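You operate a simulated robot arm through the tools that you are given. There is no shell and no other tool. Be economical: measure what you need, move in short steps, check, and stop when the job is done.

You run a simulated robot arm. Do the job below in one go: nothing can be reset, and whatever is moved stays where it is left.

TASK
Put things in order on the plywood board. At the end: the silver seed tin (marked "PANSY") from the plywood board is in the green crate; the cream seed packet (marked "ZINNIA") from the plywood board stands where the silver seed tin stood; the orange sprinkler stands where the cream seed packet stood; the beige small tamper stands on top of the green small sprinkler (marked "SIDES"); whatever was shut is shut again. Leave all else as you found it, and nothing knocked over.

It is judged by the outcome, as a careful person would: the job done as asked, and still so three seconds after it is handed in. It fails if anything else is knocked over, pushed out of place, dropped, spilled or broken.

THE ROBOT
A 7-joint arm with a two-finger parallel gripper, fixed in place. Base frame: the origin is at the foot of the arm, x ahead of it, y to its left, z up; the work surface is at about z = 0. Units: m, degrees, N and s.
With the tool pointing down near the work surface it reaches from about 0.24 to 0.62 m from the base axis. Its first joint turns from -66.0 to 66.0 degrees. Payload 2.6 kg.
The TCP is the grasp point between the finger pads, 0.03 m short of the fingertips. In the tool frame z runs along the fingers and y along their closing line. Largest opening 0.094 m; finger width 0.028, thickness 0.01; the body of the gripper, 0.05 by 0.096 m, starts 0.055 m behind the TCP.
Orientation is told as [roll, pitch, yaw] about the base's x, y, z axes, in that order, counted from this pose: with the fingers straight down and closing along the base's y, the tool's x points along the base's -x, its y along +y and its z along -z.

THE INTERFACE
- The arm moves only by the tool send_rows. Its arguments are lists of equal length, an entry for each row: "xyz": the shift along the tool's x, y, z in units of 20 mm (1.0 is 20 mm), a list of three; "dr": the turn, a rotation vector about the tool's x, y, z in units of 6 degrees (1.0 is 6 degrees), a list of three; "grip": the opening, from 0 (shut) to 1 (fully open). In form: {"xyz": [[x, y, z], ...], "dr": [[rx, ry, rz], ...], "grip": [grip, ...]}. A call has 1 to 12 rows; each row shifts and turns the commanded pose from where the row before left it, along the tool's axes as they then stand. A call with a number of a shift or a turn outside -1 to 1 is refused whole. Each row takes 0.2 s and may step no farther than 0.05 m and 8.6 degrees from the row before; otherwise, or with a gripper value out of range, the whole call is refused. Where a pose cannot be reached the arm comes as near as it can. A force on the tool above 40 N (or 10 N above the force at the start of the call, whichever is more), or a blocked arm, ends the call early, and 0.2 s more pass. Each finger travels about 0.072 m/s and halts on what it meets, pressing with about 37 N; the grip force reading is that of the motor and also rises with nothing between the fingers. The clock runs only during rows and for 0.2 s after the last one: add rows that do not move to give the fingers time. The reply holds the time, the measured pose of the TCP, the force on the tool along the base axes, the opening and the grip force, in the units named above and with some noise.
- Cameras (640 x 400 px; columns grow to the right, rows downward): "scene" is fixed at [0.0361, 0.4398, 0.5503]; the picture's right is [-0.73, -0.68, 0.00], its down [-0.47, 0.51, -0.72] and it looks along [0.49, -0.53, -0.70] (base axes); focal length 319 px, centre (320, 200). "wrist" rides on the gripper at [-0.037, 0, -0.058] in the tool frame; the picture's right is [0.00, -1.00, 0.00], its down [0.97, 0.00, -0.24] and it looks along [0.24, 0.00, 0.97] (tool axes); focal length 218 px, centre (320, 200).
- snapshot(camera): a new picture of that camera. The clock stands still meanwhile.
- measure_at(camera, pixels): for up to 12 pixels [column, row] of the newest picture of that camera ("zoom" is the newest enlarged one), the place [x, y, z] in the base frame of the surface seen there, good to about 0.002 m. The clock stands still meanwhile.
- enlarge(camera, box): a new picture of the part [left, top, right, bottom] of that camera's present view, enlarged. The clock stands still meanwhile.
- hand_in(): hands the job in; it is judged then, once.

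Keep the steps short. Do not move on a guess: measure, check each grasp and each placing, and mend mistakes. In all there are 80 turns and 54 pictures (those below and enlarged ones count). Leave the gripper open and the arm clear of the work at the hand-in unless told otherwise, and finish with a single line.

The tools are called after "Call:" as name(argument=value, ...) on one line, values as JSON. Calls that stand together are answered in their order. send_rows: Moves the arm, as the interface text tells. Its arguments: {"type":"object","properties":{"xyz":{"type":"array","items":{"type":"array","items":{"type":"number"}}},"dr":{"type":"array","items":{"type":"array","items":{"type":"number"}}},"grip":{"type":"array","items":{"type":"number"}}},"required":["xyz","dr","grip"]} The other tools are called the same way: snapshot (camera) takes a picture; measure_at (camera, pixels) gives the place of the surface under pixels of a picture; enlarge (camera, box) takes an enlarged picture of a part of a camera's view; hand_in () hands the job in.

At the start:

```text
time: 0.0
position: [0.4006, 0.1318, 0.2683]
tool_rot: [0.0, 0.0, 0.0]
contact_force: [0.0, 0.0, -0.9]
finger_gap: 0.0937
finger_force: 0.0
```

scene: 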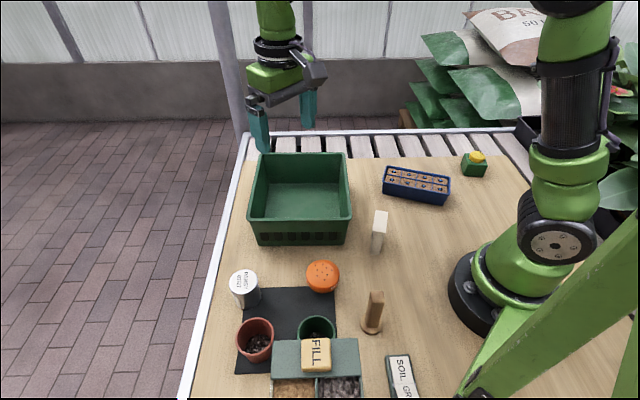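
wrist: 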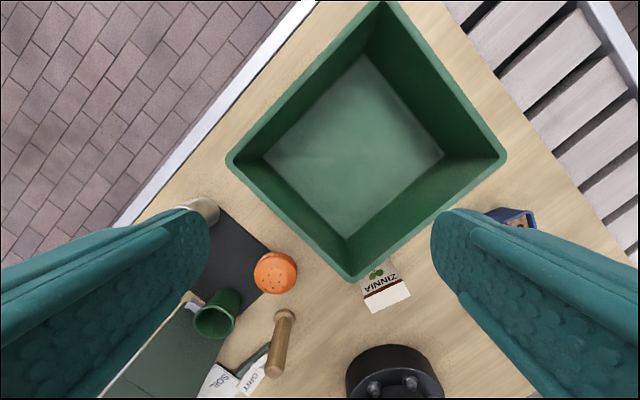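

I see the crate, a silver tin at about (244,288), an orange sprinkler at (322,277), a cream packet at (380,230), and a tamper at (375,310). I'll enlarge the view to tell the objects apart.

Call:
enlarge(camera="scene", box=[200, 240, 440, 400])

Call:
enlarge(camera="scene", box=[340, 130, 520, 260])

```text
2.50 times, centred on (320, 320) of scene
```

zoom: 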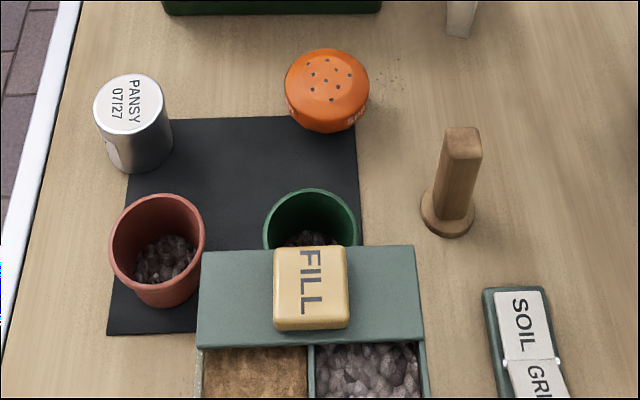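

```text
3.08 times, centred on (430, 195) of scene
```

zoom: 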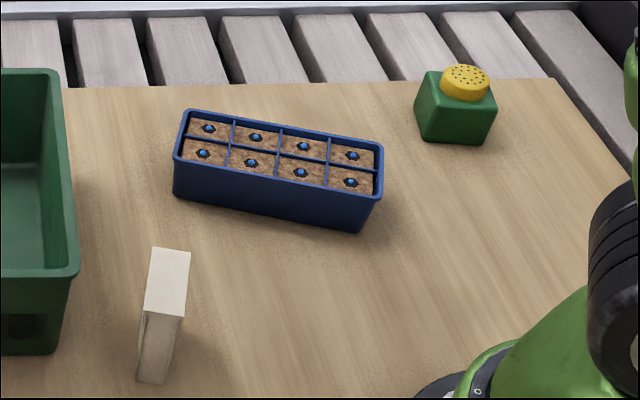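

I'll measure the main objects in the scene picture and take a fresh wrist picture.

Call:
snapshot(camera="scene")

Call:
measure_at(camera="scene", pixels=[[243, 279], [323, 270], [381, 216], [376, 295], [372, 328], [316, 350], [285, 350], [350, 350], [479, 156], [474, 172], [400, 370], [255, 330]])

Call:
measure_at(camera="scene", pixels=[[252, 157], [344, 154], [350, 215], [256, 232], [300, 195], [295, 385], [335, 385], [316, 328], [236, 370], [330, 292], [374, 250], [249, 307]])

```text
49 pictures are left
```

scene: 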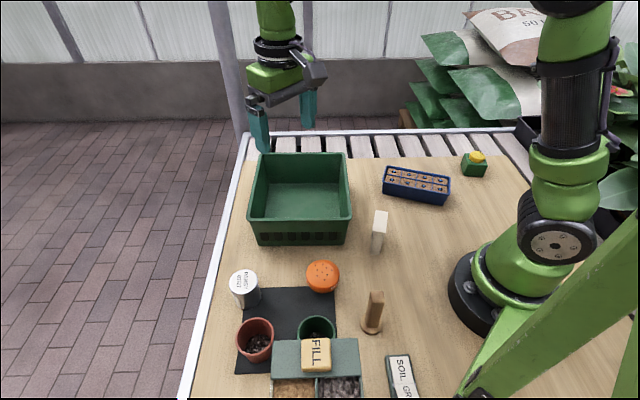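

```text
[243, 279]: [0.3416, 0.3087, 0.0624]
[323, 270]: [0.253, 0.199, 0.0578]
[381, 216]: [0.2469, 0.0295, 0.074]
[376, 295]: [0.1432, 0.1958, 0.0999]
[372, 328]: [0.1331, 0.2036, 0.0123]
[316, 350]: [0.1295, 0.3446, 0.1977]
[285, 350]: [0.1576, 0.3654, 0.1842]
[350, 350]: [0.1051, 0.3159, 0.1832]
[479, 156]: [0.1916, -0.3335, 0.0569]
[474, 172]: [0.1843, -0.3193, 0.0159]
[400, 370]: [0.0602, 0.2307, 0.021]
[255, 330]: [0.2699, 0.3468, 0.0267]
```

```text
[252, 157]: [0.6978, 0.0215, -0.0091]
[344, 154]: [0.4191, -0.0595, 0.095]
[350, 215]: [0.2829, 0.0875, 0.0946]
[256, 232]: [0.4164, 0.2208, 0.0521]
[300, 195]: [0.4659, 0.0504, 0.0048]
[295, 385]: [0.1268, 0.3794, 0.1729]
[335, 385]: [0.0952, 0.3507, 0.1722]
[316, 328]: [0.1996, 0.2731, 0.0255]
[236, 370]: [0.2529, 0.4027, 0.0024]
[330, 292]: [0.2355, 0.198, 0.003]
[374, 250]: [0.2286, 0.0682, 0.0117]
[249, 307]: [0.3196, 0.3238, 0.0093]
```

The tamper is probably the wooden one at (375,310). The FILL piece sits on top of a tall box at about z 0.2. I'll move up and over the left side for a wrist look.

Call:
send_rows(xyz=[[0.8, 0.35, -0.5], [0.8, 0.35, -0.5], [0.8, 0.35, -0.5], [0.8, 0.35, -0.5], [0.8, 0.35, -0.5], [0.8, 0.35, -0.5], [0.8, 0.35, -0.5], [0.8, 0.35, -0.5]], dr=[[0, 0, 0], [0, 0, 0], [0, 0, 0], [0, 0, 0], [0, 0, 0], [0, 0, 0], [0, 0, 0], [0, 0, 0]], grip=[1, 1, 1, 1, 1, 1, 1, 1])

Call:
snapshot(camera="wrist")

```text
time: 1.8
position: [0.2745, 0.1871, 0.3483]
tool_rot: [0.0, 0.1, 0.0]
contact_force: [-0.7, 0.1, -0.9]
finger_gap: 0.0941
finger_force: 0.1
```

```text
48 pictures are left
```

wrist: 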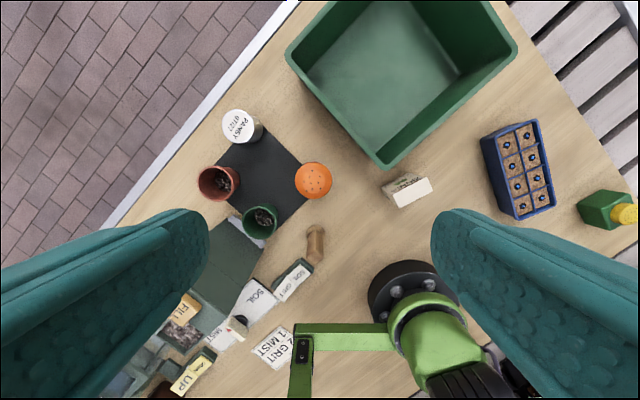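

There are more things at lower left, around (200,340). I'll enlarge there and at the green sprinkler.

Call:
enlarge(camera="wrist", box=[100, 220, 340, 400])

Call:
enlarge(camera="wrist", box=[170, 90, 350, 290])

```text
2.22 times, centred on (220, 310) of wrist
```

zoom: 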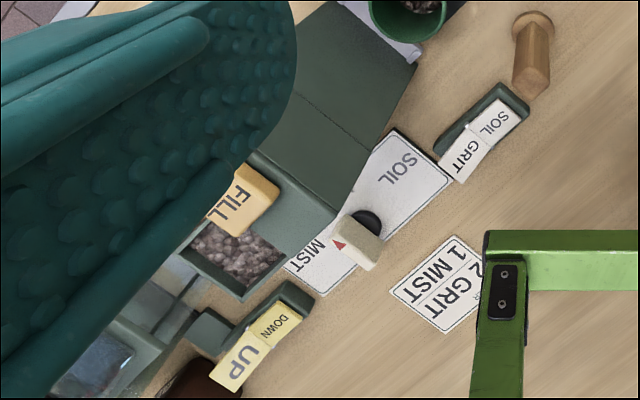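

```text
2.00 times, centred on (260, 190) of wrist
```

zoom: 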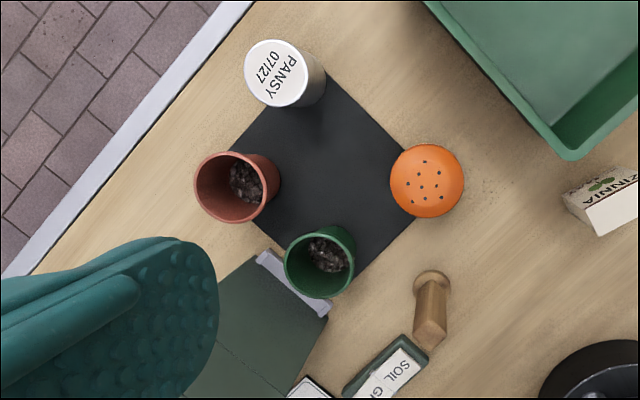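

The left side is a filling machine with buttons, which I'll leave alone. Next I'll go right and look at the green sprinkler with the yellow cap.

Call:
send_rows(xyz=[[0, -1, 0], [0, -1, 0], [0, -1, 0], [0, -1, 0], [0, -1, 0], [0, -1, 0], [0, -1, 0], [0, -1, 0], [0, -1, 0], [0, -1, 0], [0, -1, 0], [0, -1, 0]], dr=[[0, 0, 0], [0, 0, 0], [0, 0, 0], [0, 0, 0], [0, 0, 0], [0, 0, 0], [0, 0, 0], [0, 0, 0], [0, 0, 0], [0, 0, 0], [0, 0, 0], [0, 0, 0]], grip=[1, 1, 1, 1, 1, 1, 1, 1, 1, 1, 1, 1])

Call:
send_rows(xyz=[[0, -1, 0.5], [0, -1, 0.5], [0, -1, 0.5], [0, -1, 0.5], [0, -1, 0.5], [0, -1, 0.5], [0, -1, 0.5], [0, -1, 0.5]], dr=[[0, 0, 0], [0, 0, 0], [0, 0, 0], [0, 0, 0], [0, 0, 0], [0, 0, 0], [0, 0, 0], [0, 0, 0]], grip=[1, 1, 1, 1, 1, 1, 1, 1])

Call:
snapshot(camera="wrist")

Call:
snapshot(camera="scene")

```text
time: 4.4
position: [0.275, -0.0521, 0.3492]
tool_rot: [0.0, 0.0, 0.0]
contact_force: [-0.1, 0.4, 0.1]
finger_gap: 0.0939
finger_force: 0.0
```

```text
time: 6.2
position: [0.2721, -0.2109, 0.2661]
tool_rot: [-0.1, -0.1, 0.1]
contact_force: [-0.6, 0.6, 0.3]
finger_gap: 0.0941
finger_force: 0.1
```

```text
45 pictures are left
```

wrist: 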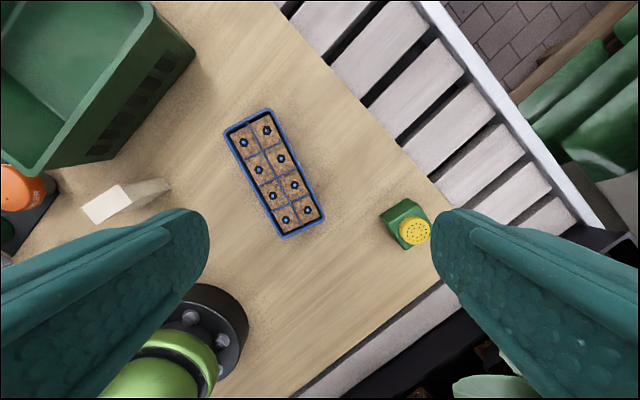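

```text
44 pictures are left
```

scene: 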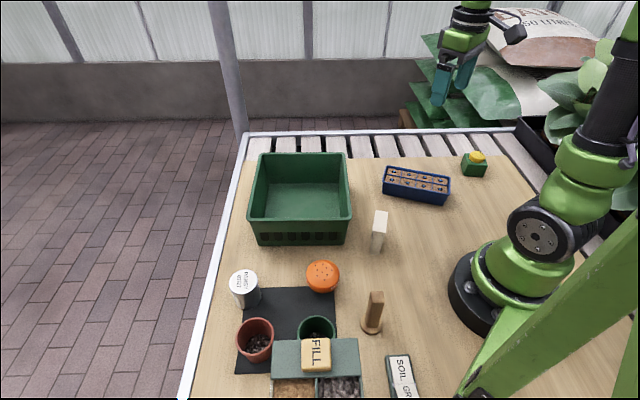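

The green sprinkler is at (408,224). I'll enlarge it and measure the cap and body.

Call:
enlarge(camera="wrist", box=[360, 180, 460, 270])

Call:
measure_at(camera="wrist", pixels=[[415, 230], [401, 232], [429, 232], [415, 219], [415, 243], [400, 210], [381, 213], [408, 200], [430, 212], [398, 245]])

```text
4.44 times, centred on (410, 225) of wrist
```

zoom: 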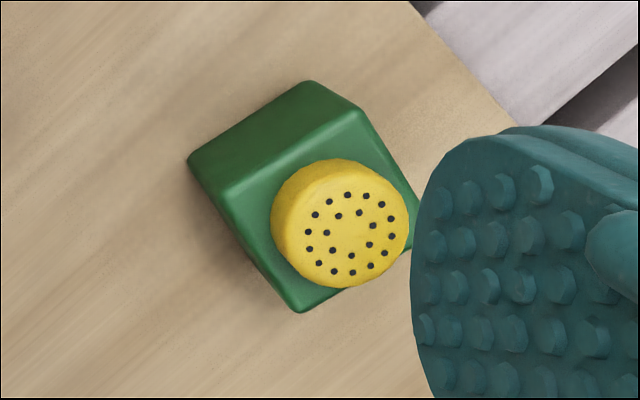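

```text
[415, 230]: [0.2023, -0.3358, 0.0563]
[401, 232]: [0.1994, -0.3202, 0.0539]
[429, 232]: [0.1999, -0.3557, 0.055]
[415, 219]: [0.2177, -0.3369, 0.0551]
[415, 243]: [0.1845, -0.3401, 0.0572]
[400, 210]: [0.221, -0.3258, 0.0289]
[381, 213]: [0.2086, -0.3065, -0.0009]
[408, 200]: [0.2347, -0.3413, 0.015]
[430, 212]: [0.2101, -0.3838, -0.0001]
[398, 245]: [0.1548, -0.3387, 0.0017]
```

The cap centre is near (0.201,-0.338,0.056), about 0.035 wide. Next I'll move over the packet to measure it.

Call:
send_rows(xyz=[[0, 1, 0], [0, 1, 0], [0, 1, 0], [0, 1, 0], [0, 1, 0], [0, 1, 0], [0, 1, 0], [0, 1, 0], [0, 1, 0], [0, 1, 0], [0, 1, 0], [0, 1, 0]], dr=[[0, 0, 0], [0, 0, 0], [0, 0, 0], [0, 0, 0], [0, 0, 0], [0, 0, 0], [0, 0, 0], [0, 0, 0], [0, 0, 0], [0, 0, 0], [0, 0, 0], [0, 0, 0]], grip=[1, 1, 1, 1, 1, 1, 1, 1, 1, 1, 1, 1])

Call:
snapshot(camera="wrist")

Call:
enlarge(camera="wrist", box=[250, 170, 410, 270])

```text
time: 8.8
position: [0.2752, 0.0277, 0.2676]
tool_rot: [0.1, 0.0, -0.1]
contact_force: [-0.2, -1.1, 0.2]
finger_gap: 0.0941
finger_force: 0.1
```

```text
42 pictures are left
```

wrist: 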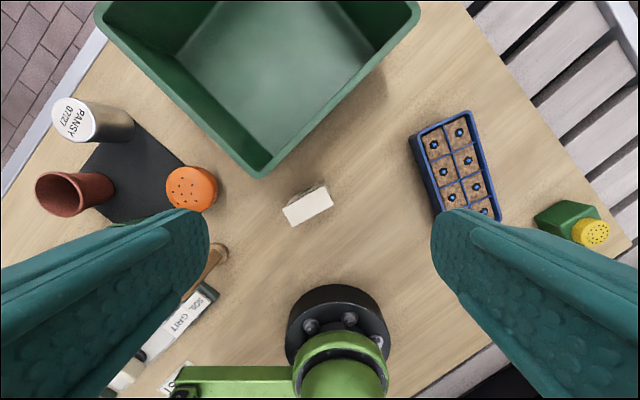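

```text
4.00 times, centred on (330, 220) of wrist
```

zoom: 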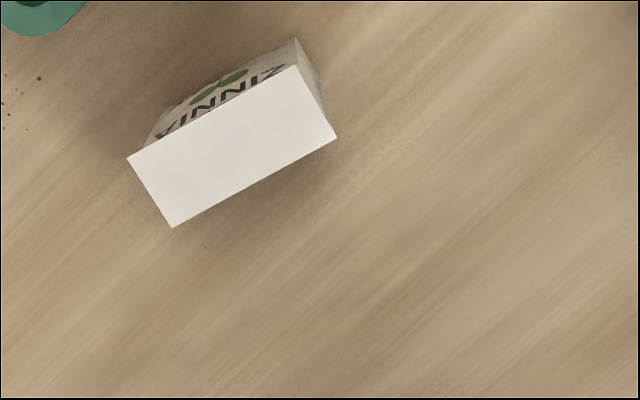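

I can see the packet's top face at zoom corners (128,157), (298,67), (336,137) and (171,227). I'll measure them.

Call:
measure_at(camera="zoom", pixels=[[133, 157], [297, 71], [331, 136], [171, 222], [233, 147], [238, 85], [293, 45]])

Call:
measure_at(camera="wrist", pixels=[[192, 188], [168, 187], [216, 187], [193, 166], [193, 209], [76, 118], [84, 180], [110, 187], [100, 135]])

```text
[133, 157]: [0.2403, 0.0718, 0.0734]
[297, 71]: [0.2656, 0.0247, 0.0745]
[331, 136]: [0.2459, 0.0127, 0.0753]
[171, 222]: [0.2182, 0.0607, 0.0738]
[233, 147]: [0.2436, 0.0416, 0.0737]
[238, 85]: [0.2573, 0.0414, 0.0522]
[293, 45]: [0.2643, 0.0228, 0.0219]
```

```text
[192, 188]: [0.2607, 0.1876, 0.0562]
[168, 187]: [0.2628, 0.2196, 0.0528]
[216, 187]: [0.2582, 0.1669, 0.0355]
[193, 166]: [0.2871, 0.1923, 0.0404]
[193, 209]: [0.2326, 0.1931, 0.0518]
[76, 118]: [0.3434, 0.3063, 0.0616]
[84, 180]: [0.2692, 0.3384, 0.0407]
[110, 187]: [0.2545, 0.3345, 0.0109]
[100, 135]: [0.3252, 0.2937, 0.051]
```

The packet's top centre is (0.2425,0.0425), its size about 0.055 by 0.024, and its top z 0.0745. The orange sprinkler is near (0.26,0.192). I'll go over the tin now, turning so the fingers avoid the red pot.

Call:
send_rows(xyz=[[-0.35, 1, 0], [-0.35, 1, 0], [-0.35, 1, 0], [-0.35, 1, 0], [-0.35, 1, 0], [-0.35, 1, 0], [-0.35, 1, 0], [-0.35, 1, 0], [-0.35, 1, 0], [-0.35, 1, 0], [-0.35, 1, 0], [-0.35, 1, 0]], dr=[[0, 0, 0], [0, 0, 0], [0, 0, 0], [0, 0, 0], [0, 0, 0], [0, 0, 0], [0, 0, 0], [0, 0, 0], [0, 0, 0], [0, 0, 0], [0, 0, 0], [0, 0, 0]], grip=[1, 1, 1, 1, 1, 1, 1, 1, 1, 1, 1, 1])

Call:
send_rows(xyz=[[0, 1, 0.5], [0, 1, 0.5], [0, 0, 0.5], [0, 0, 0.5], [0, 0, 0.5]], dr=[[0, 0, 0], [0, 0, 1], [0, 0, 1], [0, 0, 1], [0, 0, 1]], grip=[1, 1, 1, 1, 1])

Call:
snapshot(camera="wrist")

```text
time: 11.4
position: [0.3587, 0.2694, 0.267]
tool_rot: [0.0, 0.0, 0.0]
contact_force: [-0.2, -0.1, 0.6]
finger_gap: 0.0938
finger_force: 0.1
```

```text
time: 12.6
position: [0.3592, 0.3098, 0.2184]
tool_rot: [0.0, 0.0, -24.2]
contact_force: [-1.1, -0.1, 0.1]
finger_gap: 0.0942
finger_force: 0.1
```

```text
40 pictures are left
```

wrist: 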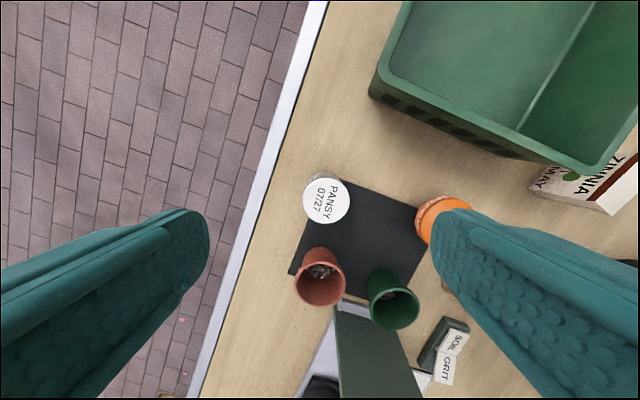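

The tin top is centred at about (326,200), with the red pot at (320,275). I'll measure the tin's edges and the crate and pot.

Call:
measure_at(camera="wrist", pixels=[[326, 200], [305, 200], [347, 200], [326, 180], [326, 221], [320, 255], [298, 277], [319, 304], [344, 277], [378, 85], [595, 165], [440, 205]])

```text
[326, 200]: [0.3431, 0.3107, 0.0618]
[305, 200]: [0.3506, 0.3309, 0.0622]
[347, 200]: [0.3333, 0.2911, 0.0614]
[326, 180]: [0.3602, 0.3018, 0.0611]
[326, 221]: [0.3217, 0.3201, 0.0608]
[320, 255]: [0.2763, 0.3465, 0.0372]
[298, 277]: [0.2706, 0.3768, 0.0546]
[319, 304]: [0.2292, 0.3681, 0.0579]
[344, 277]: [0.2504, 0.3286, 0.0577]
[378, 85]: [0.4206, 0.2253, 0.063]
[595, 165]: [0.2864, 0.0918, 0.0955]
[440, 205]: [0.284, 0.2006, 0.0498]
```

The tin centre is (0.342,0.311), diameter about 0.044, top z 0.062. I'll align and descend to just above it.

Call:
send_rows(xyz=[[0.81, -0.3, 0], [0, 0, 1], [0, 0, 1], [0, 0, 1], [0, 0, 1], [0, 0, 1], [0, 0, 0.9]], dr=[[0, 0, 0], [0, 0, 0], [0, 0, 0], [0, 0, 0], [0, 0, 0], [0, 0, 0], [0, 0, 0]], grip=[1, 1, 1, 1, 1, 1, 1])

Call:
snapshot(camera="wrist")

```text
time: 14.2
position: [0.3418, 0.3091, 0.0989]
tool_rot: [0.0, 0.0, -24.0]
contact_force: [0.0, 0.7, 0.3]
finger_gap: 0.094
finger_force: 0.1
```

```text
39 pictures are left
```

wrist: 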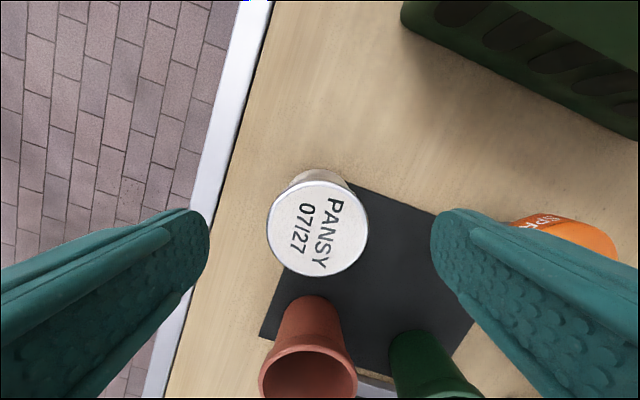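

The tin sits between the fingers and the pots are clear of them. I'll descend to z 0.04 and close.

Call:
send_rows(xyz=[[0, 0.05, 1], [0, 0.05, 1], [0, 0, 0.95], [0, 0, 0], [0, 0, 0], [0, 0, 0], [0, 0, 0], [0, 0, 0]], dr=[[0, 0, 0], [0, 0, 0], [0, 0, 0], [0, 0, 0], [0, 0, 0], [0, 0, 0], [0, 0, 0], [0, 0, 0]], grip=[1, 1, 1, 1, 0.4, 0.3, 0.3, 0.3])

```text
time: 16.0
position: [0.3409, 0.313, 0.0404]
tool_rot: [0.1, 0.0, -24.0]
contact_force: [0.4, 0.3, 0.4]
finger_gap: 0.0481
finger_force: 36.8
```

The tin is gripped at a gap of 0.048. I'll lift it straight up and carry it over the crate.

Call:
send_rows(xyz=[[0, 0, -1], [0, 0, -1], [0, 0, -1], [0, 0, -1], [0, 0, -1], [0, 0, -1], [0, 0, -1]], dr=[[0, 0, 0], [0, 0, 0], [0, 0, 0], [0, 0, 0], [0, 0, 0], [0, 0, 0], [0, 0, 0]], grip=[0.3, 0.3, 0.3, 0.3, 0.3, 0.3, 0.3])

Call:
send_rows(xyz=[[-0.83, -0.89, 0], [-0.83, -0.89, 0], [-0.83, -0.89, 0], [-0.83, -0.89, 0], [-0.83, -0.89, 0], [-0.83, -0.89, 0], [-0.83, -0.89, 0], [-0.83, -0.89, 0], [-0.83, -0.89, 0], [-0.83, -0.89, 0], [0, 0, 0]], dr=[[0, 0, 0], [0, 0, 0], [0, 0, 0], [0, 0, 0], [0, 0, 0], [0, 0, 0], [0, 0, 0], [0, 0, 0], [0, 0, 0], [0, 0, 0], [0, 0, 0]], grip=[0.3, 0.3, 0.3, 0.3, 0.3, 0.3, 0.3, 0.3, 0.3, 0.3, 0.3])

Call:
snapshot(camera="scene")

Call:
snapshot(camera="wrist")

```text
time: 17.6
position: [0.3394, 0.3116, 0.182]
tool_rot: [0.1, 0.0, -24.0]
contact_force: [0.4, -0.1, -0.2]
finger_gap: 0.0484
finger_force: 37.1
```

```text
time: 20.0
position: [0.4197, 0.0808, 0.1812]
tool_rot: [-0.1, -0.1, -24.1]
contact_force: [0.1, 0.0, -0.5]
finger_gap: 0.0483
finger_force: 36.8
```

```text
38 pictures are left
```

scene: 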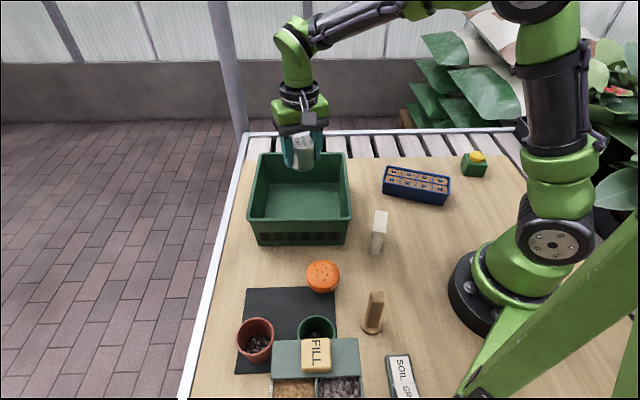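

```text
37 pictures are left
```

wrist: 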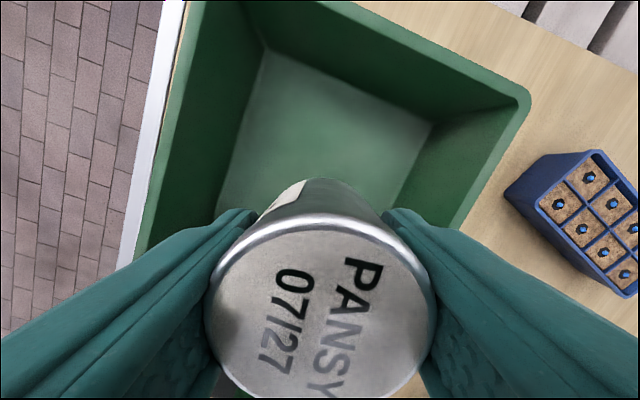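

The tin hangs upright over the crate. I'll measure the inner floor outline to choose the drop place.

Call:
measure_at(camera="wrist", pixels=[[265, 50], [432, 125], [222, 215], [395, 205], [330, 130], [525, 100], [190, 5]])

```text
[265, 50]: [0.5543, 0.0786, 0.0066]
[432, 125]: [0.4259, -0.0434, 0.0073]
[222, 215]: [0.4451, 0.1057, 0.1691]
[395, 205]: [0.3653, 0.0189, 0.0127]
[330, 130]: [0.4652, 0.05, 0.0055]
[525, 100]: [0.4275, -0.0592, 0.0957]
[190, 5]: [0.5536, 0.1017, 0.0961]
```

The inner floor is centred at about (0.425,0.083) with z 0.006. I'll lower to TCP z 0.048.

Call:
send_rows(xyz=[[0, 0, 1], [0, 0, 1], [0, 0, 1], [0, 0, 1], [0, 0, 1], [0, 0, 1], [0, 0, 0.4], [0, 0, 0.2], [0, 0, 0]], dr=[[0, 0, 0], [0, 0, 0], [0, 0, 0], [0, 0, 0], [0, 0, 0], [0, 0, 0], [0, 0, 0], [0, 0, 0], [0, 0, 0]], grip=[0.3, 0.3, 0.3, 0.3, 0.3, 0.3, 0.3, 0.3, 0.3])

```text
time: 22.0
position: [0.4182, 0.0826, 0.0495]
tool_rot: [0.0, 0.1, -24.0]
contact_force: [0.3, 0.7, -0.8]
finger_gap: 0.0482
finger_force: 37.3
```

There's no contact yet, so I'll ease down in small steps.

Call:
send_rows(xyz=[[0, 0, 0.1], [0, 0, 0]], dr=[[0, 0, 0], [0, 0, 0]], grip=[0.3, 0.3])

```text
time: 22.6
position: [0.419, 0.0826, 0.0467]
tool_rot: [0.0, 0.0, -23.9]
contact_force: [0.7, -0.6, -0.9]
finger_gap: 0.0481
finger_force: 37.3
```

Call:
send_rows(xyz=[[0, 0, 0.1], [0, 0, 0]], dr=[[0, 0, 0], [0, 0, 0]], grip=[0.3, 0.3])

```text
time: 23.2
position: [0.4217, 0.0822, 0.0454]
tool_rot: [0.1, 0.0, -24.0]
contact_force: [1.6, -0.3, -0.8]
finger_gap: 0.0481
finger_force: 37.0
```

Call:
send_rows(xyz=[[0, 0, 0.1], [0, 0, 0]], dr=[[0, 0, 0], [0, 0, 0]], grip=[0.3, 0.3])

```text
time: 23.8
position: [0.4195, 0.0824, 0.0438]
tool_rot: [-0.1, -0.1, -24.0]
contact_force: [1.0, -0.2, -1.2]
finger_gap: 0.0481
finger_force: 37.1
```

Call:
send_rows(xyz=[[0, 0, 0.1], [0, 0, 0]], dr=[[0, 0, 0], [0, 0, 0]], grip=[0.3, 0.3])

```text
time: 24.4
position: [0.4218, 0.0813, 0.0421]
tool_rot: [0.2, -0.1, -24.0]
contact_force: [-4.3, -0.2, 12.8]
finger_gap: 0.0481
finger_force: 36.8
```

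The reading shows 12.8 N upward, so the tin is on the crate floor. I'll open and rise straight up.

Call:
send_rows(xyz=[[0, 0, -0.05], [0, 0, 0], [0, 0, 0], [0, 0, 0], [0, 0, 0], [0, 0, -0.5], [0, 0, -1], [0, 0, -1], [0, 0, -1], [0, 0, -1], [0, 0, -1], [0, 0, -1]], dr=[[0, 0, 0], [0, 0, 0], [0, 0, 0], [0, 0, 0], [0, 0, 0], [0, 0, 0], [0, 0, 0], [0, 0, 0], [0, 0, 0], [0, 0, 0], [0, 0, 0], [0, 0, 0]], grip=[0.6, 0.9, 1, 1, 1, 1, 1, 1, 1, 1, 1, 1])

Call:
snapshot(camera="wrist")

```text
time: 27.0
position: [0.421, 0.0817, 0.1723]
tool_rot: [0.0, 0.0, -24.1]
contact_force: [0.0, -0.4, -0.4]
finger_gap: 0.094
finger_force: 0.1
```

```text
36 pictures are left
```

wrist: 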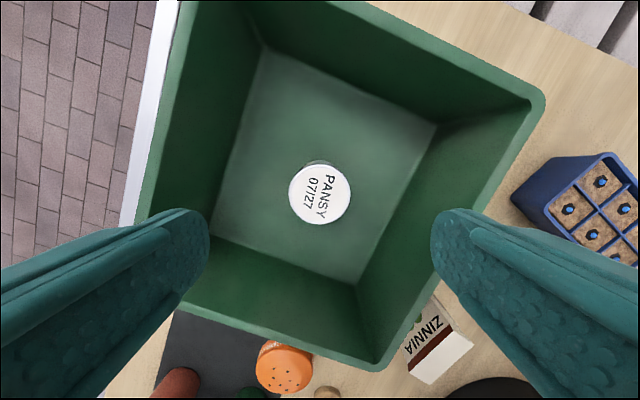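

The tin stands upright in the crate. Next I'll turn to yaw about +29 and move over the packet.

Call:
send_rows(xyz=[[0, 0, 0], [0, 0, 0], [0, 0, 0], [0, 0, 0], [0, 0, 0], [0, 0, 0], [0, 0, 0], [0, 0, 0], [0, 0, 0]], dr=[[0, 0, -0.983], [0, 0, -0.983], [0, 0, -0.983], [0, 0, -0.983], [0, 0, -0.983], [0, 0, -0.983], [0, 0, -0.983], [0, 0, -0.983], [0, 0, -0.983]], grip=[1, 1, 1, 1, 1, 1, 1, 1, 1])

Call:
send_rows(xyz=[[0.876, 0.26, 0], [0.876, 0.26, 0], [0.876, 0.26, 0], [0.876, 0.26, 0], [0.876, 0.26, 0], [0.876, 0.26, 0], [0.876, 0.26, 0], [0.876, 0.26, 0], [0.876, 0.26, 0], [0.876, 0.26, 0], [0, 0, 0]], dr=[[0, 0, 0], [0, 0, 0], [0, 0, 0], [0, 0, 0], [0, 0, 0], [0, 0, 0], [0, 0, 0], [0, 0, 0], [0, 0, 0], [0, 0, 0], [0, 0, 0]], grip=[1, 1, 1, 1, 1, 1, 1, 1, 1, 1, 1])

Call:
snapshot(camera="wrist")

```text
time: 29.0
position: [0.4202, 0.0829, 0.1731]
tool_rot: [0.1, 0.1, 29.2]
contact_force: [0.7, 0.3, -0.6]
finger_gap: 0.0942
finger_force: 0.0
```

```text
time: 31.4
position: [0.2431, 0.0415, 0.1763]
tool_rot: [0.0, 0.0, 29.0]
contact_force: [-0.7, -0.8, 1.2]
finger_gap: 0.0942
finger_force: 0.1
```

```text
35 pictures are left
```

wrist: 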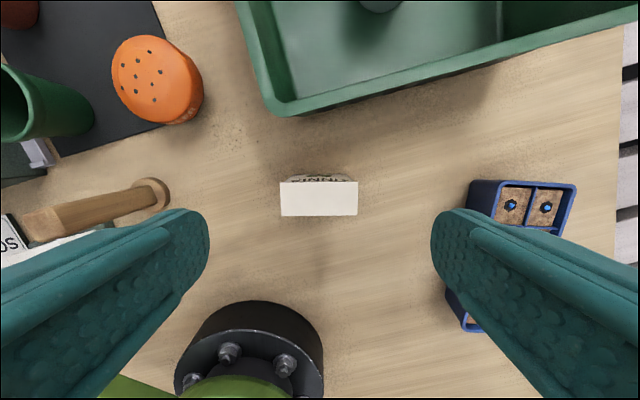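

It's well aligned. I'll measure the packet top again for centring.

Call:
measure_at(camera="wrist", pixels=[[282, 184], [356, 184], [356, 213], [283, 213], [319, 199], [155, 75], [135, 90], [112, 70], [195, 80], [155, 37], [160, 190], [150, 180]])

```text
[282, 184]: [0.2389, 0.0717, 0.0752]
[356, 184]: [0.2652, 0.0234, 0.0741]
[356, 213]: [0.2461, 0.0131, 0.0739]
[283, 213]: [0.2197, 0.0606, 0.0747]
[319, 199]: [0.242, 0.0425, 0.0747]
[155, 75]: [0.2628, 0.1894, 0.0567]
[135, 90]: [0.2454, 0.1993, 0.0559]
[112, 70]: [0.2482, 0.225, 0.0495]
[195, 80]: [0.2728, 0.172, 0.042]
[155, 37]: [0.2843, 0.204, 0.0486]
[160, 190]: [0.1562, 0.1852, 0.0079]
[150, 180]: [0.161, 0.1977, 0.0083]
```

The packet centre is (0.2425,0.042), matching the TCP. I'll descend to z 0.045 and close.

Call:
send_rows(xyz=[[0, 0.03, 1], [0, 0, 1], [0, 0, 1], [0, 0, 1], [0, 0, 1], [0, 0, 1], [0, 0, 0.5], [0, 0, 0], [0, 0, 0], [0, 0, 0], [0, 0, 0], [0, 0, 0]], dr=[[0, 0, 0], [0, 0, 0], [0, 0, 0], [0, 0, 0], [0, 0, 0], [0, 0, 0], [0, 0, 0], [0, 0, 0], [0, 0, 0], [0, 0, 0], [0, 0, 0], [0, 0, 0]], grip=[0.9, 0.9, 0.9, 0.9, 0.9, 0.9, 0.9, 0.9, 0.6, 0.4, 0.4, 0.4])

```text
time: 34.0
position: [0.2416, 0.0432, 0.0438]
tool_rot: [-0.1, 0.0, 29.1]
contact_force: [0.4, -0.2, -0.1]
finger_gap: 0.0613
finger_force: 37.0
```

The grip holds at a gap of 0.061. I'll lift a little and check.

Call:
send_rows(xyz=[[0, 0, -0.5], [0, 0, -1], [0, 0, -1], [0, 0, -1], [0, 0, -1], [0, 0, -1], [0, 0, -1], [0, 0, -1]], dr=[[0, 0, 0], [0, 0, 0], [0, 0, 0], [0, 0, 0], [0, 0, 0], [0, 0, 0], [0, 0, 0], [0, 0, 0]], grip=[0.4, 0.4, 0.4, 0.4, 0.4, 0.4, 0.4, 0.4])

Call:
snapshot(camera="wrist")

Call:
snapshot(camera="scene")

```text
time: 35.8
position: [0.2427, 0.0419, 0.1923]
tool_rot: [0.0, 0.0, 29.1]
contact_force: [0.4, -0.1, -0.3]
finger_gap: 0.0615
finger_force: 36.9
```

```text
34 pictures are left
```

wrist: 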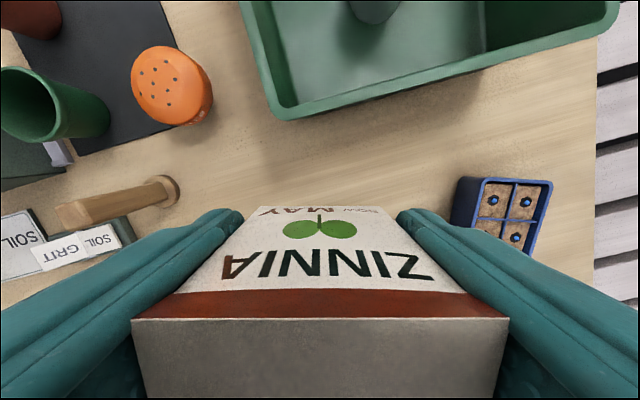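

```text
33 pictures are left
```

scene: 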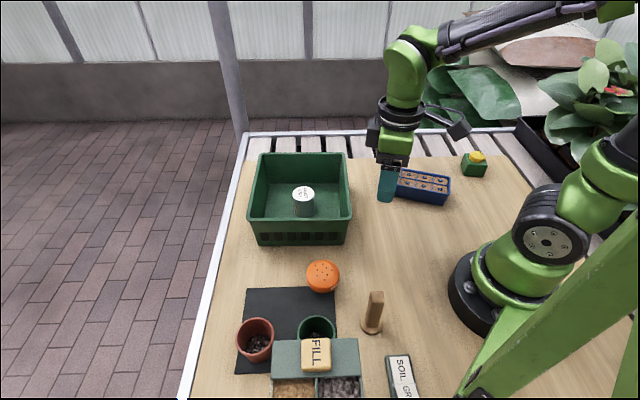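

The packet is held upright. I'll carry it over to the tin's old place and turn to yaw -24.

Call:
send_rows(xyz=[[-0.906, 0.779, 0], [-0.906, 0.779, 0], [-0.906, 0.779, 0], [-0.906, 0.779, 0], [-0.906, 0.779, 0], [-0.906, 0.779, 0], [-0.906, 0.779, 0], [-0.906, 0.779, 0], [-0.906, 0.779, 0], [-0.906, 0.779, 0], [-0.906, 0.779, 0], [-0.906, 0.779, 0]], dr=[[0, 0, 0], [0, 0, 0], [0, 0, 0], [0, 0, 0], [0, 0, 0], [0, 0, 0], [0, 0, 0], [0, 0, 0], [0, 0, 0], [0, 0, 0], [0, 0, 0], [0, 0, 0]], grip=[0.4, 0.4, 0.4, 0.4, 0.4, 0.4, 0.4, 0.4, 0.4, 0.4, 0.4, 0.4])

Call:
send_rows(xyz=[[0, 0, 0], [0, 0, 0], [0, 0, 0], [0, 0, 0], [0, 0, 0], [0, 0, 0], [0, 0, 0], [0, 0, 0], [0, 0, 0], [0, 0, 0]], dr=[[0, 0, 0.983], [0, 0, 0.983], [0, 0, 0.983], [0, 0, 0.983], [0, 0, 0.983], [0, 0, 0.983], [0, 0, 0.983], [0, 0, 0.983], [0, 0, 0.983], [0, 0, 0]], grip=[0.4, 0.4, 0.4, 0.4, 0.4, 0.4, 0.4, 0.4, 0.4, 0.4])

```text
time: 38.4
position: [0.3401, 0.312, 0.1932]
tool_rot: [0.1, 0.0, 29.1]
contact_force: [0.2, 0.0, -0.7]
finger_gap: 0.0612
finger_force: 37.1
```

```text
time: 40.6
position: [0.3417, 0.3126, 0.1914]
tool_rot: [0.0, 0.0, -24.1]
contact_force: [0.4, -0.3, -0.6]
finger_gap: 0.0612
finger_force: 36.3
```

It's over the spot at (0.341,0.312). I'll lower to just above contact.

Call:
send_rows(xyz=[[0, 0, 1], [0, 0, 1], [0, 0, 1], [0, 0, 1], [0, 0, 1], [0, 0, 1], [0, 0, 0.8], [0, 0, 0.4], [0, 0, 0]], dr=[[0, 0, 0], [0, 0, 0], [0, 0, 0], [0, 0, 0], [0, 0, 0], [0, 0, 0], [0, 0, 0], [0, 0, 0], [0, 0, 0]], grip=[0.4, 0.4, 0.4, 0.4, 0.4, 0.4, 0.4, 0.4, 0.4])

Call:
send_rows(xyz=[[0, 0, 0.08], [0, 0, 0]], dr=[[0, 0, 0], [0, 0, 0]], grip=[0.4, 0.4])

```text
time: 42.6
position: [0.34, 0.3108, 0.0488]
tool_rot: [0.0, 0.0, -24.0]
contact_force: [0.4, 0.6, -0.3]
finger_gap: 0.0614
finger_force: 37.5
```

```text
time: 43.2
position: [0.3403, 0.312, 0.0471]
tool_rot: [0.0, 0.0, -24.0]
contact_force: [0.3, 0.0, -0.6]
finger_gap: 0.0612
finger_force: 37.0
```

Call:
send_rows(xyz=[[0, 0, 0.08], [0, 0, 0]], dr=[[0, 0, 0], [0, 0, 0]], grip=[0.4, 0.4])

Call:
send_rows(xyz=[[0, 0, 0.08], [0, 0, 0]], dr=[[0, 0, 0], [0, 0, 0]], grip=[0.4, 0.4])

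```text
time: 43.8
position: [0.3393, 0.3115, 0.0461]
tool_rot: [0.0, 0.0, -24.1]
contact_force: [-3.7, -3.7, 10.1]
finger_gap: 0.0611
finger_force: 37.1
```

```text
time: 44.4
position: [0.3408, 0.3126, 0.0463]
tool_rot: [0.1, 0.0, -23.9]
contact_force: [-9.3, -7.5, 30.5]
finger_gap: 0.0613
finger_force: 37.0
```

Contact is at z 0.046, slightly higher than at pickup, so the packet may rest partly on the mat corner. I'll relieve the pressure and check the mat corner in the scene picture.

Call:
send_rows(xyz=[[0, 0, -0.1], [0, 0, 0]], dr=[[0, 0, 0], [0, 0, 0]], grip=[0.4, 0.4])

Call:
measure_at(camera="scene", pixels=[[246, 290], [240, 292], [246, 300], [238, 300], [262, 290], [300, 290], [333, 290], [334, 330], [238, 370], [262, 283]])

Call:
enlarge(camera="scene", box=[200, 230, 360, 340])

```text
time: 45.0
position: [0.341, 0.3112, 0.0447]
tool_rot: [0.1, -0.1, -23.9]
contact_force: [2.0, 2.5, 4.2]
finger_gap: 0.0612
finger_force: 36.9
```

```text
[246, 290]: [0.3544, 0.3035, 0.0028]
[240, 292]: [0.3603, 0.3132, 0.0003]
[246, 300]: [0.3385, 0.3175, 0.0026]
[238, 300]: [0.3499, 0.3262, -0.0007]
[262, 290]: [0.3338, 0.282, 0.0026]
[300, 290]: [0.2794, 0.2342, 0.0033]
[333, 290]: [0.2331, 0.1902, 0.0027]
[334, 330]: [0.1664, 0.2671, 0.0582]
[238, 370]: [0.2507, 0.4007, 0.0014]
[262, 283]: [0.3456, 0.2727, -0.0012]
```

```text
3.64 times, centred on (280, 285) of scene
```

zoom: 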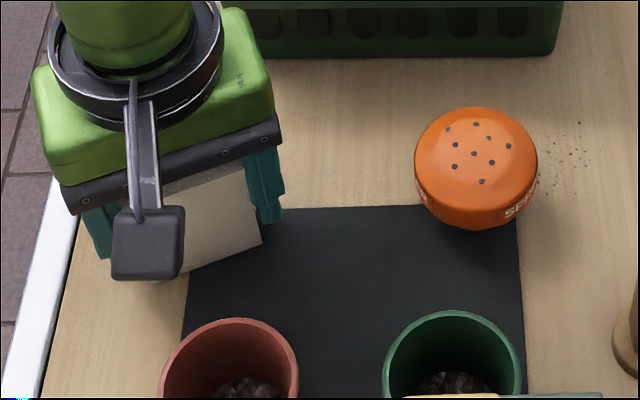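

The mat is about 2.5 mm thick and the tin stood partly on its corner. The packet's centre is about 6 mm inside the mat edge, so it will stand flat on it. I'll open slowly and rise.

Call:
send_rows(xyz=[[0, 0, 0], [0, 0, 0], [0, 0, 0], [0, 0, 0], [0, 0, 0], [0, 0, -0.5], [0, 0, -1], [0, 0, -1], [0, 0, -1], [0, 0, -1], [0, 0, -1]], dr=[[0, 0, 0], [0, 0, 0], [0, 0, 0], [0, 0, 0], [0, 0, 0], [0, 0, 0], [0, 0, 0], [0, 0, 0], [0, 0, 0], [0, 0, 0], [0, 0, 0]], grip=[0.68, 0.72, 0.8, 0.9, 0.9, 0.9, 0.9, 0.9, 0.9, 0.9, 0.9])

Call:
snapshot(camera="wrist")

Call:
enlarge(camera="scene", box=[200, 230, 360, 340])

```text
time: 47.4
position: [0.3396, 0.3104, 0.1572]
tool_rot: [-0.1, 0.0, -24.0]
contact_force: [-0.5, -0.4, -0.7]
finger_gap: 0.0846
finger_force: 0.0
```

```text
31 pictures are left
```

wrist: 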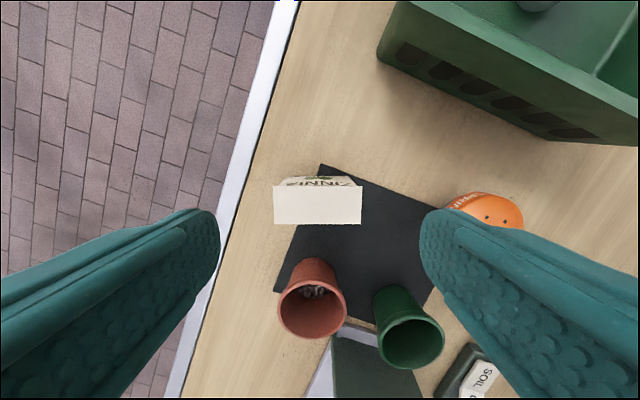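

```text
3.64 times, centred on (280, 285) of scene
```

zoom: 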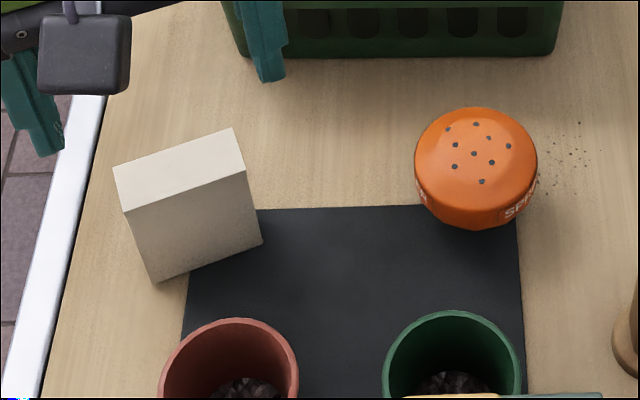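

The packet stands. I'll check it for tilt by measuring its top corners.

Call:
measure_at(camera="wrist", pixels=[[277, 190], [358, 189], [358, 221], [278, 221], [318, 205], [323, 166], [290, 238], [420, 208]])

```text
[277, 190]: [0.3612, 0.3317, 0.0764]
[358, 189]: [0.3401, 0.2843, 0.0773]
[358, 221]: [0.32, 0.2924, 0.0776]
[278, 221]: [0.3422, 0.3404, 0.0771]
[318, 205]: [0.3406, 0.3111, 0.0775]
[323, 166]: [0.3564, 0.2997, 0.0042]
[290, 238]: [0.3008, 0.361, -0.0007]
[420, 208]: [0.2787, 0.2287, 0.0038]
```

The packet is flat on the mat with its top at z 0.077, centred at (0.341,0.311). Next I'll go over the orange sprinkler for a top view.

Call:
send_rows(xyz=[[0.1, -0.84, -0.3], [0.1, -0.84, -0.3], [0.1, -0.84, -0.3], [0.1, -0.84, -0.3], [0.1, -0.84, -0.3], [0.1, -0.84, 0], [0.1, -0.84, 0], [0.1, -0.84, 0]], dr=[[0, 0, 0], [0, 0, 0], [0, 0, 0], [0, 0, 0], [0, 0, 0], [0, 0, 0], [0, 0, 0], [0, 0, 0]], grip=[1, 1, 1, 1, 1, 1, 1, 1])

Call:
snapshot(camera="wrist")

Call:
enlarge(camera="wrist", box=[260, 150, 400, 240])

```text
time: 49.2
position: [0.2708, 0.1974, 0.1872]
tool_rot: [0.0, 0.0, -24.0]
contact_force: [0.9, -0.5, 0.0]
finger_gap: 0.0938
finger_force: 0.1
```

```text
29 pictures are left
```

wrist: 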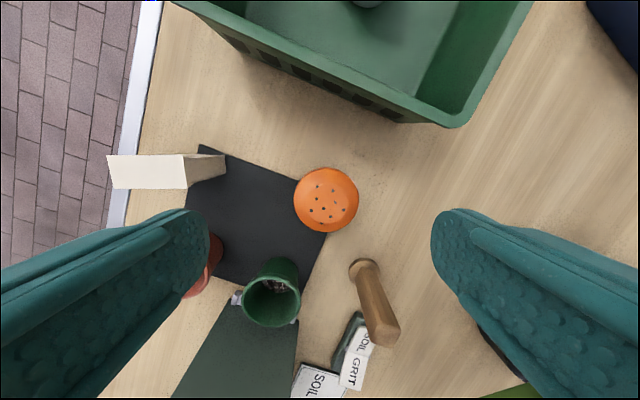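

```text
4.44 times, centred on (330, 195) of wrist
```

zoom: 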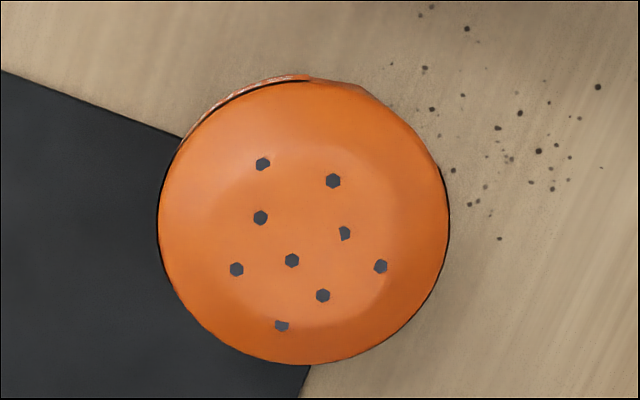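

The sprinkler top is circular in the zoom, centred at about (303,222). I'll measure it.

Call:
measure_at(camera="zoom", pixels=[[303, 222], [170, 222], [437, 222], [303, 95], [303, 355], [310, 220], [300, 80], [20, 200]])

Call:
measure_at(camera="wrist", pixels=[[361, 272], [378, 325], [366, 262], [350, 268], [376, 266], [395, 325], [270, 272], [462, 120]])

```text
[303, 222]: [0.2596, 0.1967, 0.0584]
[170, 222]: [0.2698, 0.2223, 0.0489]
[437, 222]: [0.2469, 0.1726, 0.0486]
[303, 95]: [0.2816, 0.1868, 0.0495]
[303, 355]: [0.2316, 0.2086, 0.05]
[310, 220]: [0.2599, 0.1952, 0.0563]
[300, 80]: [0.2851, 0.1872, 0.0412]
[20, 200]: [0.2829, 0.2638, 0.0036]
```

```text
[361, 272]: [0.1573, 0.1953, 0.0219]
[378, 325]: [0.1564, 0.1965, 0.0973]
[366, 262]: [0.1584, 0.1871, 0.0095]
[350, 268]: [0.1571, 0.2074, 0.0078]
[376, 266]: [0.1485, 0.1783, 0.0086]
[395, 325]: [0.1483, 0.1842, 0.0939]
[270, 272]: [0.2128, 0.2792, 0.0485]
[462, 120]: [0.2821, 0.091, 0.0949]
```

The centre is (0.2575,0.1976), diameter about 0.056, and the fingers' landing spots are clear. I'll align and descend to z 0.037.

Call:
send_rows(xyz=[[0.61, -0.26, 0], [0, 0, 1], [0, 0, 1], [0, 0, 1], [0, 0, 1], [0, 0, 1], [0, 0, 1], [0, 0, 1], [0, 0, 0.5], [0, 0, 0]], dr=[[0, 0, 0], [0, 0, 0], [0, 0, 0], [0, 0, 0], [0, 0, 0], [0, 0, 0], [0, 0, 0], [0, 0, 0], [0, 0, 0], [0, 0, 0]], grip=[1, 1, 1, 1, 1, 1, 1, 1, 1, 1])

Call:
send_rows(xyz=[[0, 0, 0], [0, 0, 0], [0, 0, 0], [0, 0, 0], [0, 0, 0]], dr=[[0, 0, 0], [0, 0, 0], [0, 0, 0], [0, 0, 0], [0, 0, 0]], grip=[0.75, 0.6, 0.4, 0.4, 0.4])

```text
time: 51.4
position: [0.2582, 0.1961, 0.0346]
tool_rot: [0.1, 0.0, -24.0]
contact_force: [-0.6, -0.9, -0.7]
finger_gap: 0.0939
finger_force: 0.0
```

```text
time: 52.6
position: [0.2574, 0.1959, 0.0334]
tool_rot: [0.0, 0.0, -24.0]
contact_force: [0.7, 0.2, -0.9]
finger_gap: 0.0622
finger_force: 37.3
```

It's gripped at a gap of 0.062. I'll lift and check.

Call:
send_rows(xyz=[[0, 0, -0.5], [0, 0, -1], [0, 0, -1], [0, 0, -1], [0, 0, -1], [0, 0, -1], [0, 0, -1], [0, 0, -1]], dr=[[0, 0, 0], [0, 0, 0], [0, 0, 0], [0, 0, 0], [0, 0, 0], [0, 0, 0], [0, 0, 0], [0, 0, 0]], grip=[0.4, 0.4, 0.4, 0.4, 0.4, 0.4, 0.4, 0.4])

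Call:
snapshot(camera="scene")

```text
time: 54.4
position: [0.2588, 0.1974, 0.1853]
tool_rot: [-0.1, 0.0, -24.0]
contact_force: [-0.4, -1.4, -0.2]
finger_gap: 0.0621
finger_force: 37.3
```

```text
27 pictures are left
```

scene: 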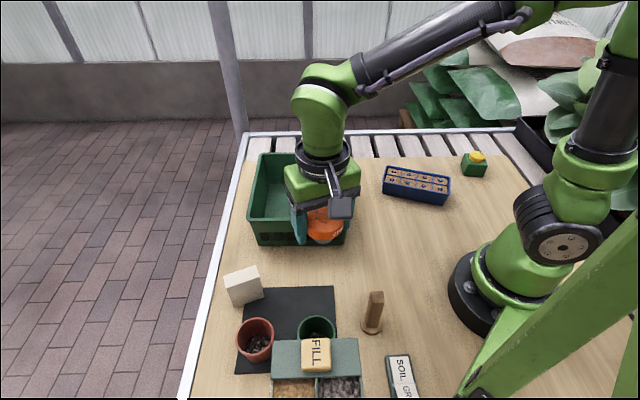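

The sprinkler is held. I'll carry it to the packet's old place at (0.2425,0.0425) and turn to yaw +29.

Call:
send_rows(xyz=[[-0.306, -0.924, 0], [-0.306, -0.924, 0], [-0.306, -0.924, 0], [-0.306, -0.924, 0], [-0.306, -0.924, 0], [-0.306, -0.924, 0], [-0.306, -0.924, 0], [-0.306, -0.924, 0]], dr=[[0, 0, 0], [0, 0, 0], [0, 0, 0], [0, 0, 0], [0, 0, 0], [0, 0, 0], [0, 0, 0], [0, 0, 0]], grip=[0.4, 0.4, 0.4, 0.4, 0.4, 0.4, 0.4, 0.4])

Call:
send_rows(xyz=[[0, 0, 0], [0, 0, 0], [0, 0, 0], [0, 0, 0], [0, 0, 0], [0, 0, 0], [0, 0, 0], [0, 0, 0], [0, 0, 0], [0, 0, 0]], dr=[[0, 0, -0.983], [0, 0, -0.983], [0, 0, -0.983], [0, 0, -0.983], [0, 0, -0.983], [0, 0, -0.983], [0, 0, -0.983], [0, 0, -0.983], [0, 0, -0.983], [0, 0, 0]], grip=[0.4, 0.4, 0.4, 0.4, 0.4, 0.4, 0.4, 0.4, 0.4, 0.4])

Call:
snapshot(camera="wrist")

```text
time: 56.2
position: [0.243, 0.0411, 0.1831]
tool_rot: [0.0, 0.0, -24.0]
contact_force: [-0.4, 0.7, 0.1]
finger_gap: 0.0621
finger_force: 36.9
```

```text
time: 58.4
position: [0.242, 0.0424, 0.1867]
tool_rot: [0.1, 0.0, 29.2]
contact_force: [-0.2, 0.7, 0.1]
finger_gap: 0.0619
finger_force: 36.9
```

```text
26 pictures are left
```

wrist: 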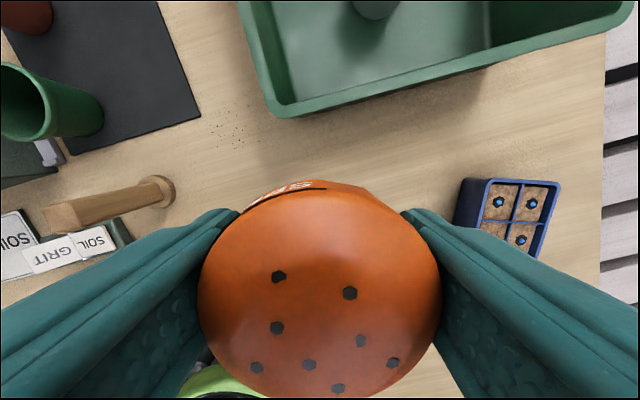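

I'll lower to about z 0.038, then ease down.

Call:
send_rows(xyz=[[0, 0, 1], [0, 0, 1], [0, 0, 1], [0, 0, 1], [0, 0, 1], [0, 0, 1], [0, 0, 0.9], [0, 0, 0.4], [0, 0, 0]], dr=[[0, 0, 0], [0, 0, 0], [0, 0, 0], [0, 0, 0], [0, 0, 0], [0, 0, 0], [0, 0, 0], [0, 0, 0], [0, 0, 0]], grip=[0.4, 0.4, 0.4, 0.4, 0.4, 0.4, 0.4, 0.4, 0.4])

Call:
send_rows(xyz=[[0, 0, 0.08], [0, 0, 0]], dr=[[0, 0, 0], [0, 0, 0]], grip=[0.4, 0.4])

```text
time: 60.4
position: [0.2417, 0.039, 0.0378]
tool_rot: [0.0, 0.1, 29.1]
contact_force: [0.1, 0.1, -0.5]
finger_gap: 0.062
finger_force: 36.8
```

```text
time: 61.0
position: [0.2429, 0.0408, 0.0377]
tool_rot: [0.0, 0.0, 29.0]
contact_force: [-0.3, -0.2, 0.0]
finger_gap: 0.0622
finger_force: 36.9
```

Call:
send_rows(xyz=[[-0.03, 0.05, 0.08], [0, 0, 0]], dr=[[0, 0, 0], [0, 0, 0]], grip=[0.4, 0.4])

Call:
send_rows(xyz=[[0, 0, 0.08], [0, 0, 0]], dr=[[0, 0, 0], [0, 0, 0]], grip=[0.4, 0.4])

```text
time: 61.6
position: [0.2415, 0.0424, 0.0366]
tool_rot: [0.1, 0.0, 29.0]
contact_force: [-0.3, 0.2, 0.3]
finger_gap: 0.0622
finger_force: 37.1
```

```text
time: 62.2
position: [0.2418, 0.0426, 0.0337]
tool_rot: [-0.1, 0.1, 29.1]
contact_force: [-0.1, 0.6, -0.6]
finger_gap: 0.0618
finger_force: 37.1
```

Call:
send_rows(xyz=[[0, 0, 0.08], [0, 0, 0]], dr=[[0, 0, 0], [0, 0, 0]], grip=[0.4, 0.4])

Call:
send_rows(xyz=[[0, 0, 0.08], [0, 0, 0]], dr=[[0, 0, 0], [0, 0, 0]], grip=[0.4, 0.4])

```text
time: 62.8
position: [0.2421, 0.0406, 0.0332]
tool_rot: [0.0, 0.0, 29.1]
contact_force: [0.4, 0.3, -1.4]
finger_gap: 0.0621
finger_force: 37.2
```

```text
time: 63.4
position: [0.2426, 0.0417, 0.0322]
tool_rot: [0.0, 0.0, 29.1]
contact_force: [-1.0, -0.7, 1.6]
finger_gap: 0.0617
finger_force: 37.2
```

Call:
send_rows(xyz=[[0, 0, 0.05], [0, 0, 0]], dr=[[0, 0, 0], [0, 0, 0]], grip=[0.4, 0.4])

```text
time: 64.0
position: [0.2427, 0.0419, 0.0328]
tool_rot: [-0.1, 0.0, 29.0]
contact_force: [-10.0, -1.2, 35.0]
finger_gap: 0.0618
finger_force: 36.7
```

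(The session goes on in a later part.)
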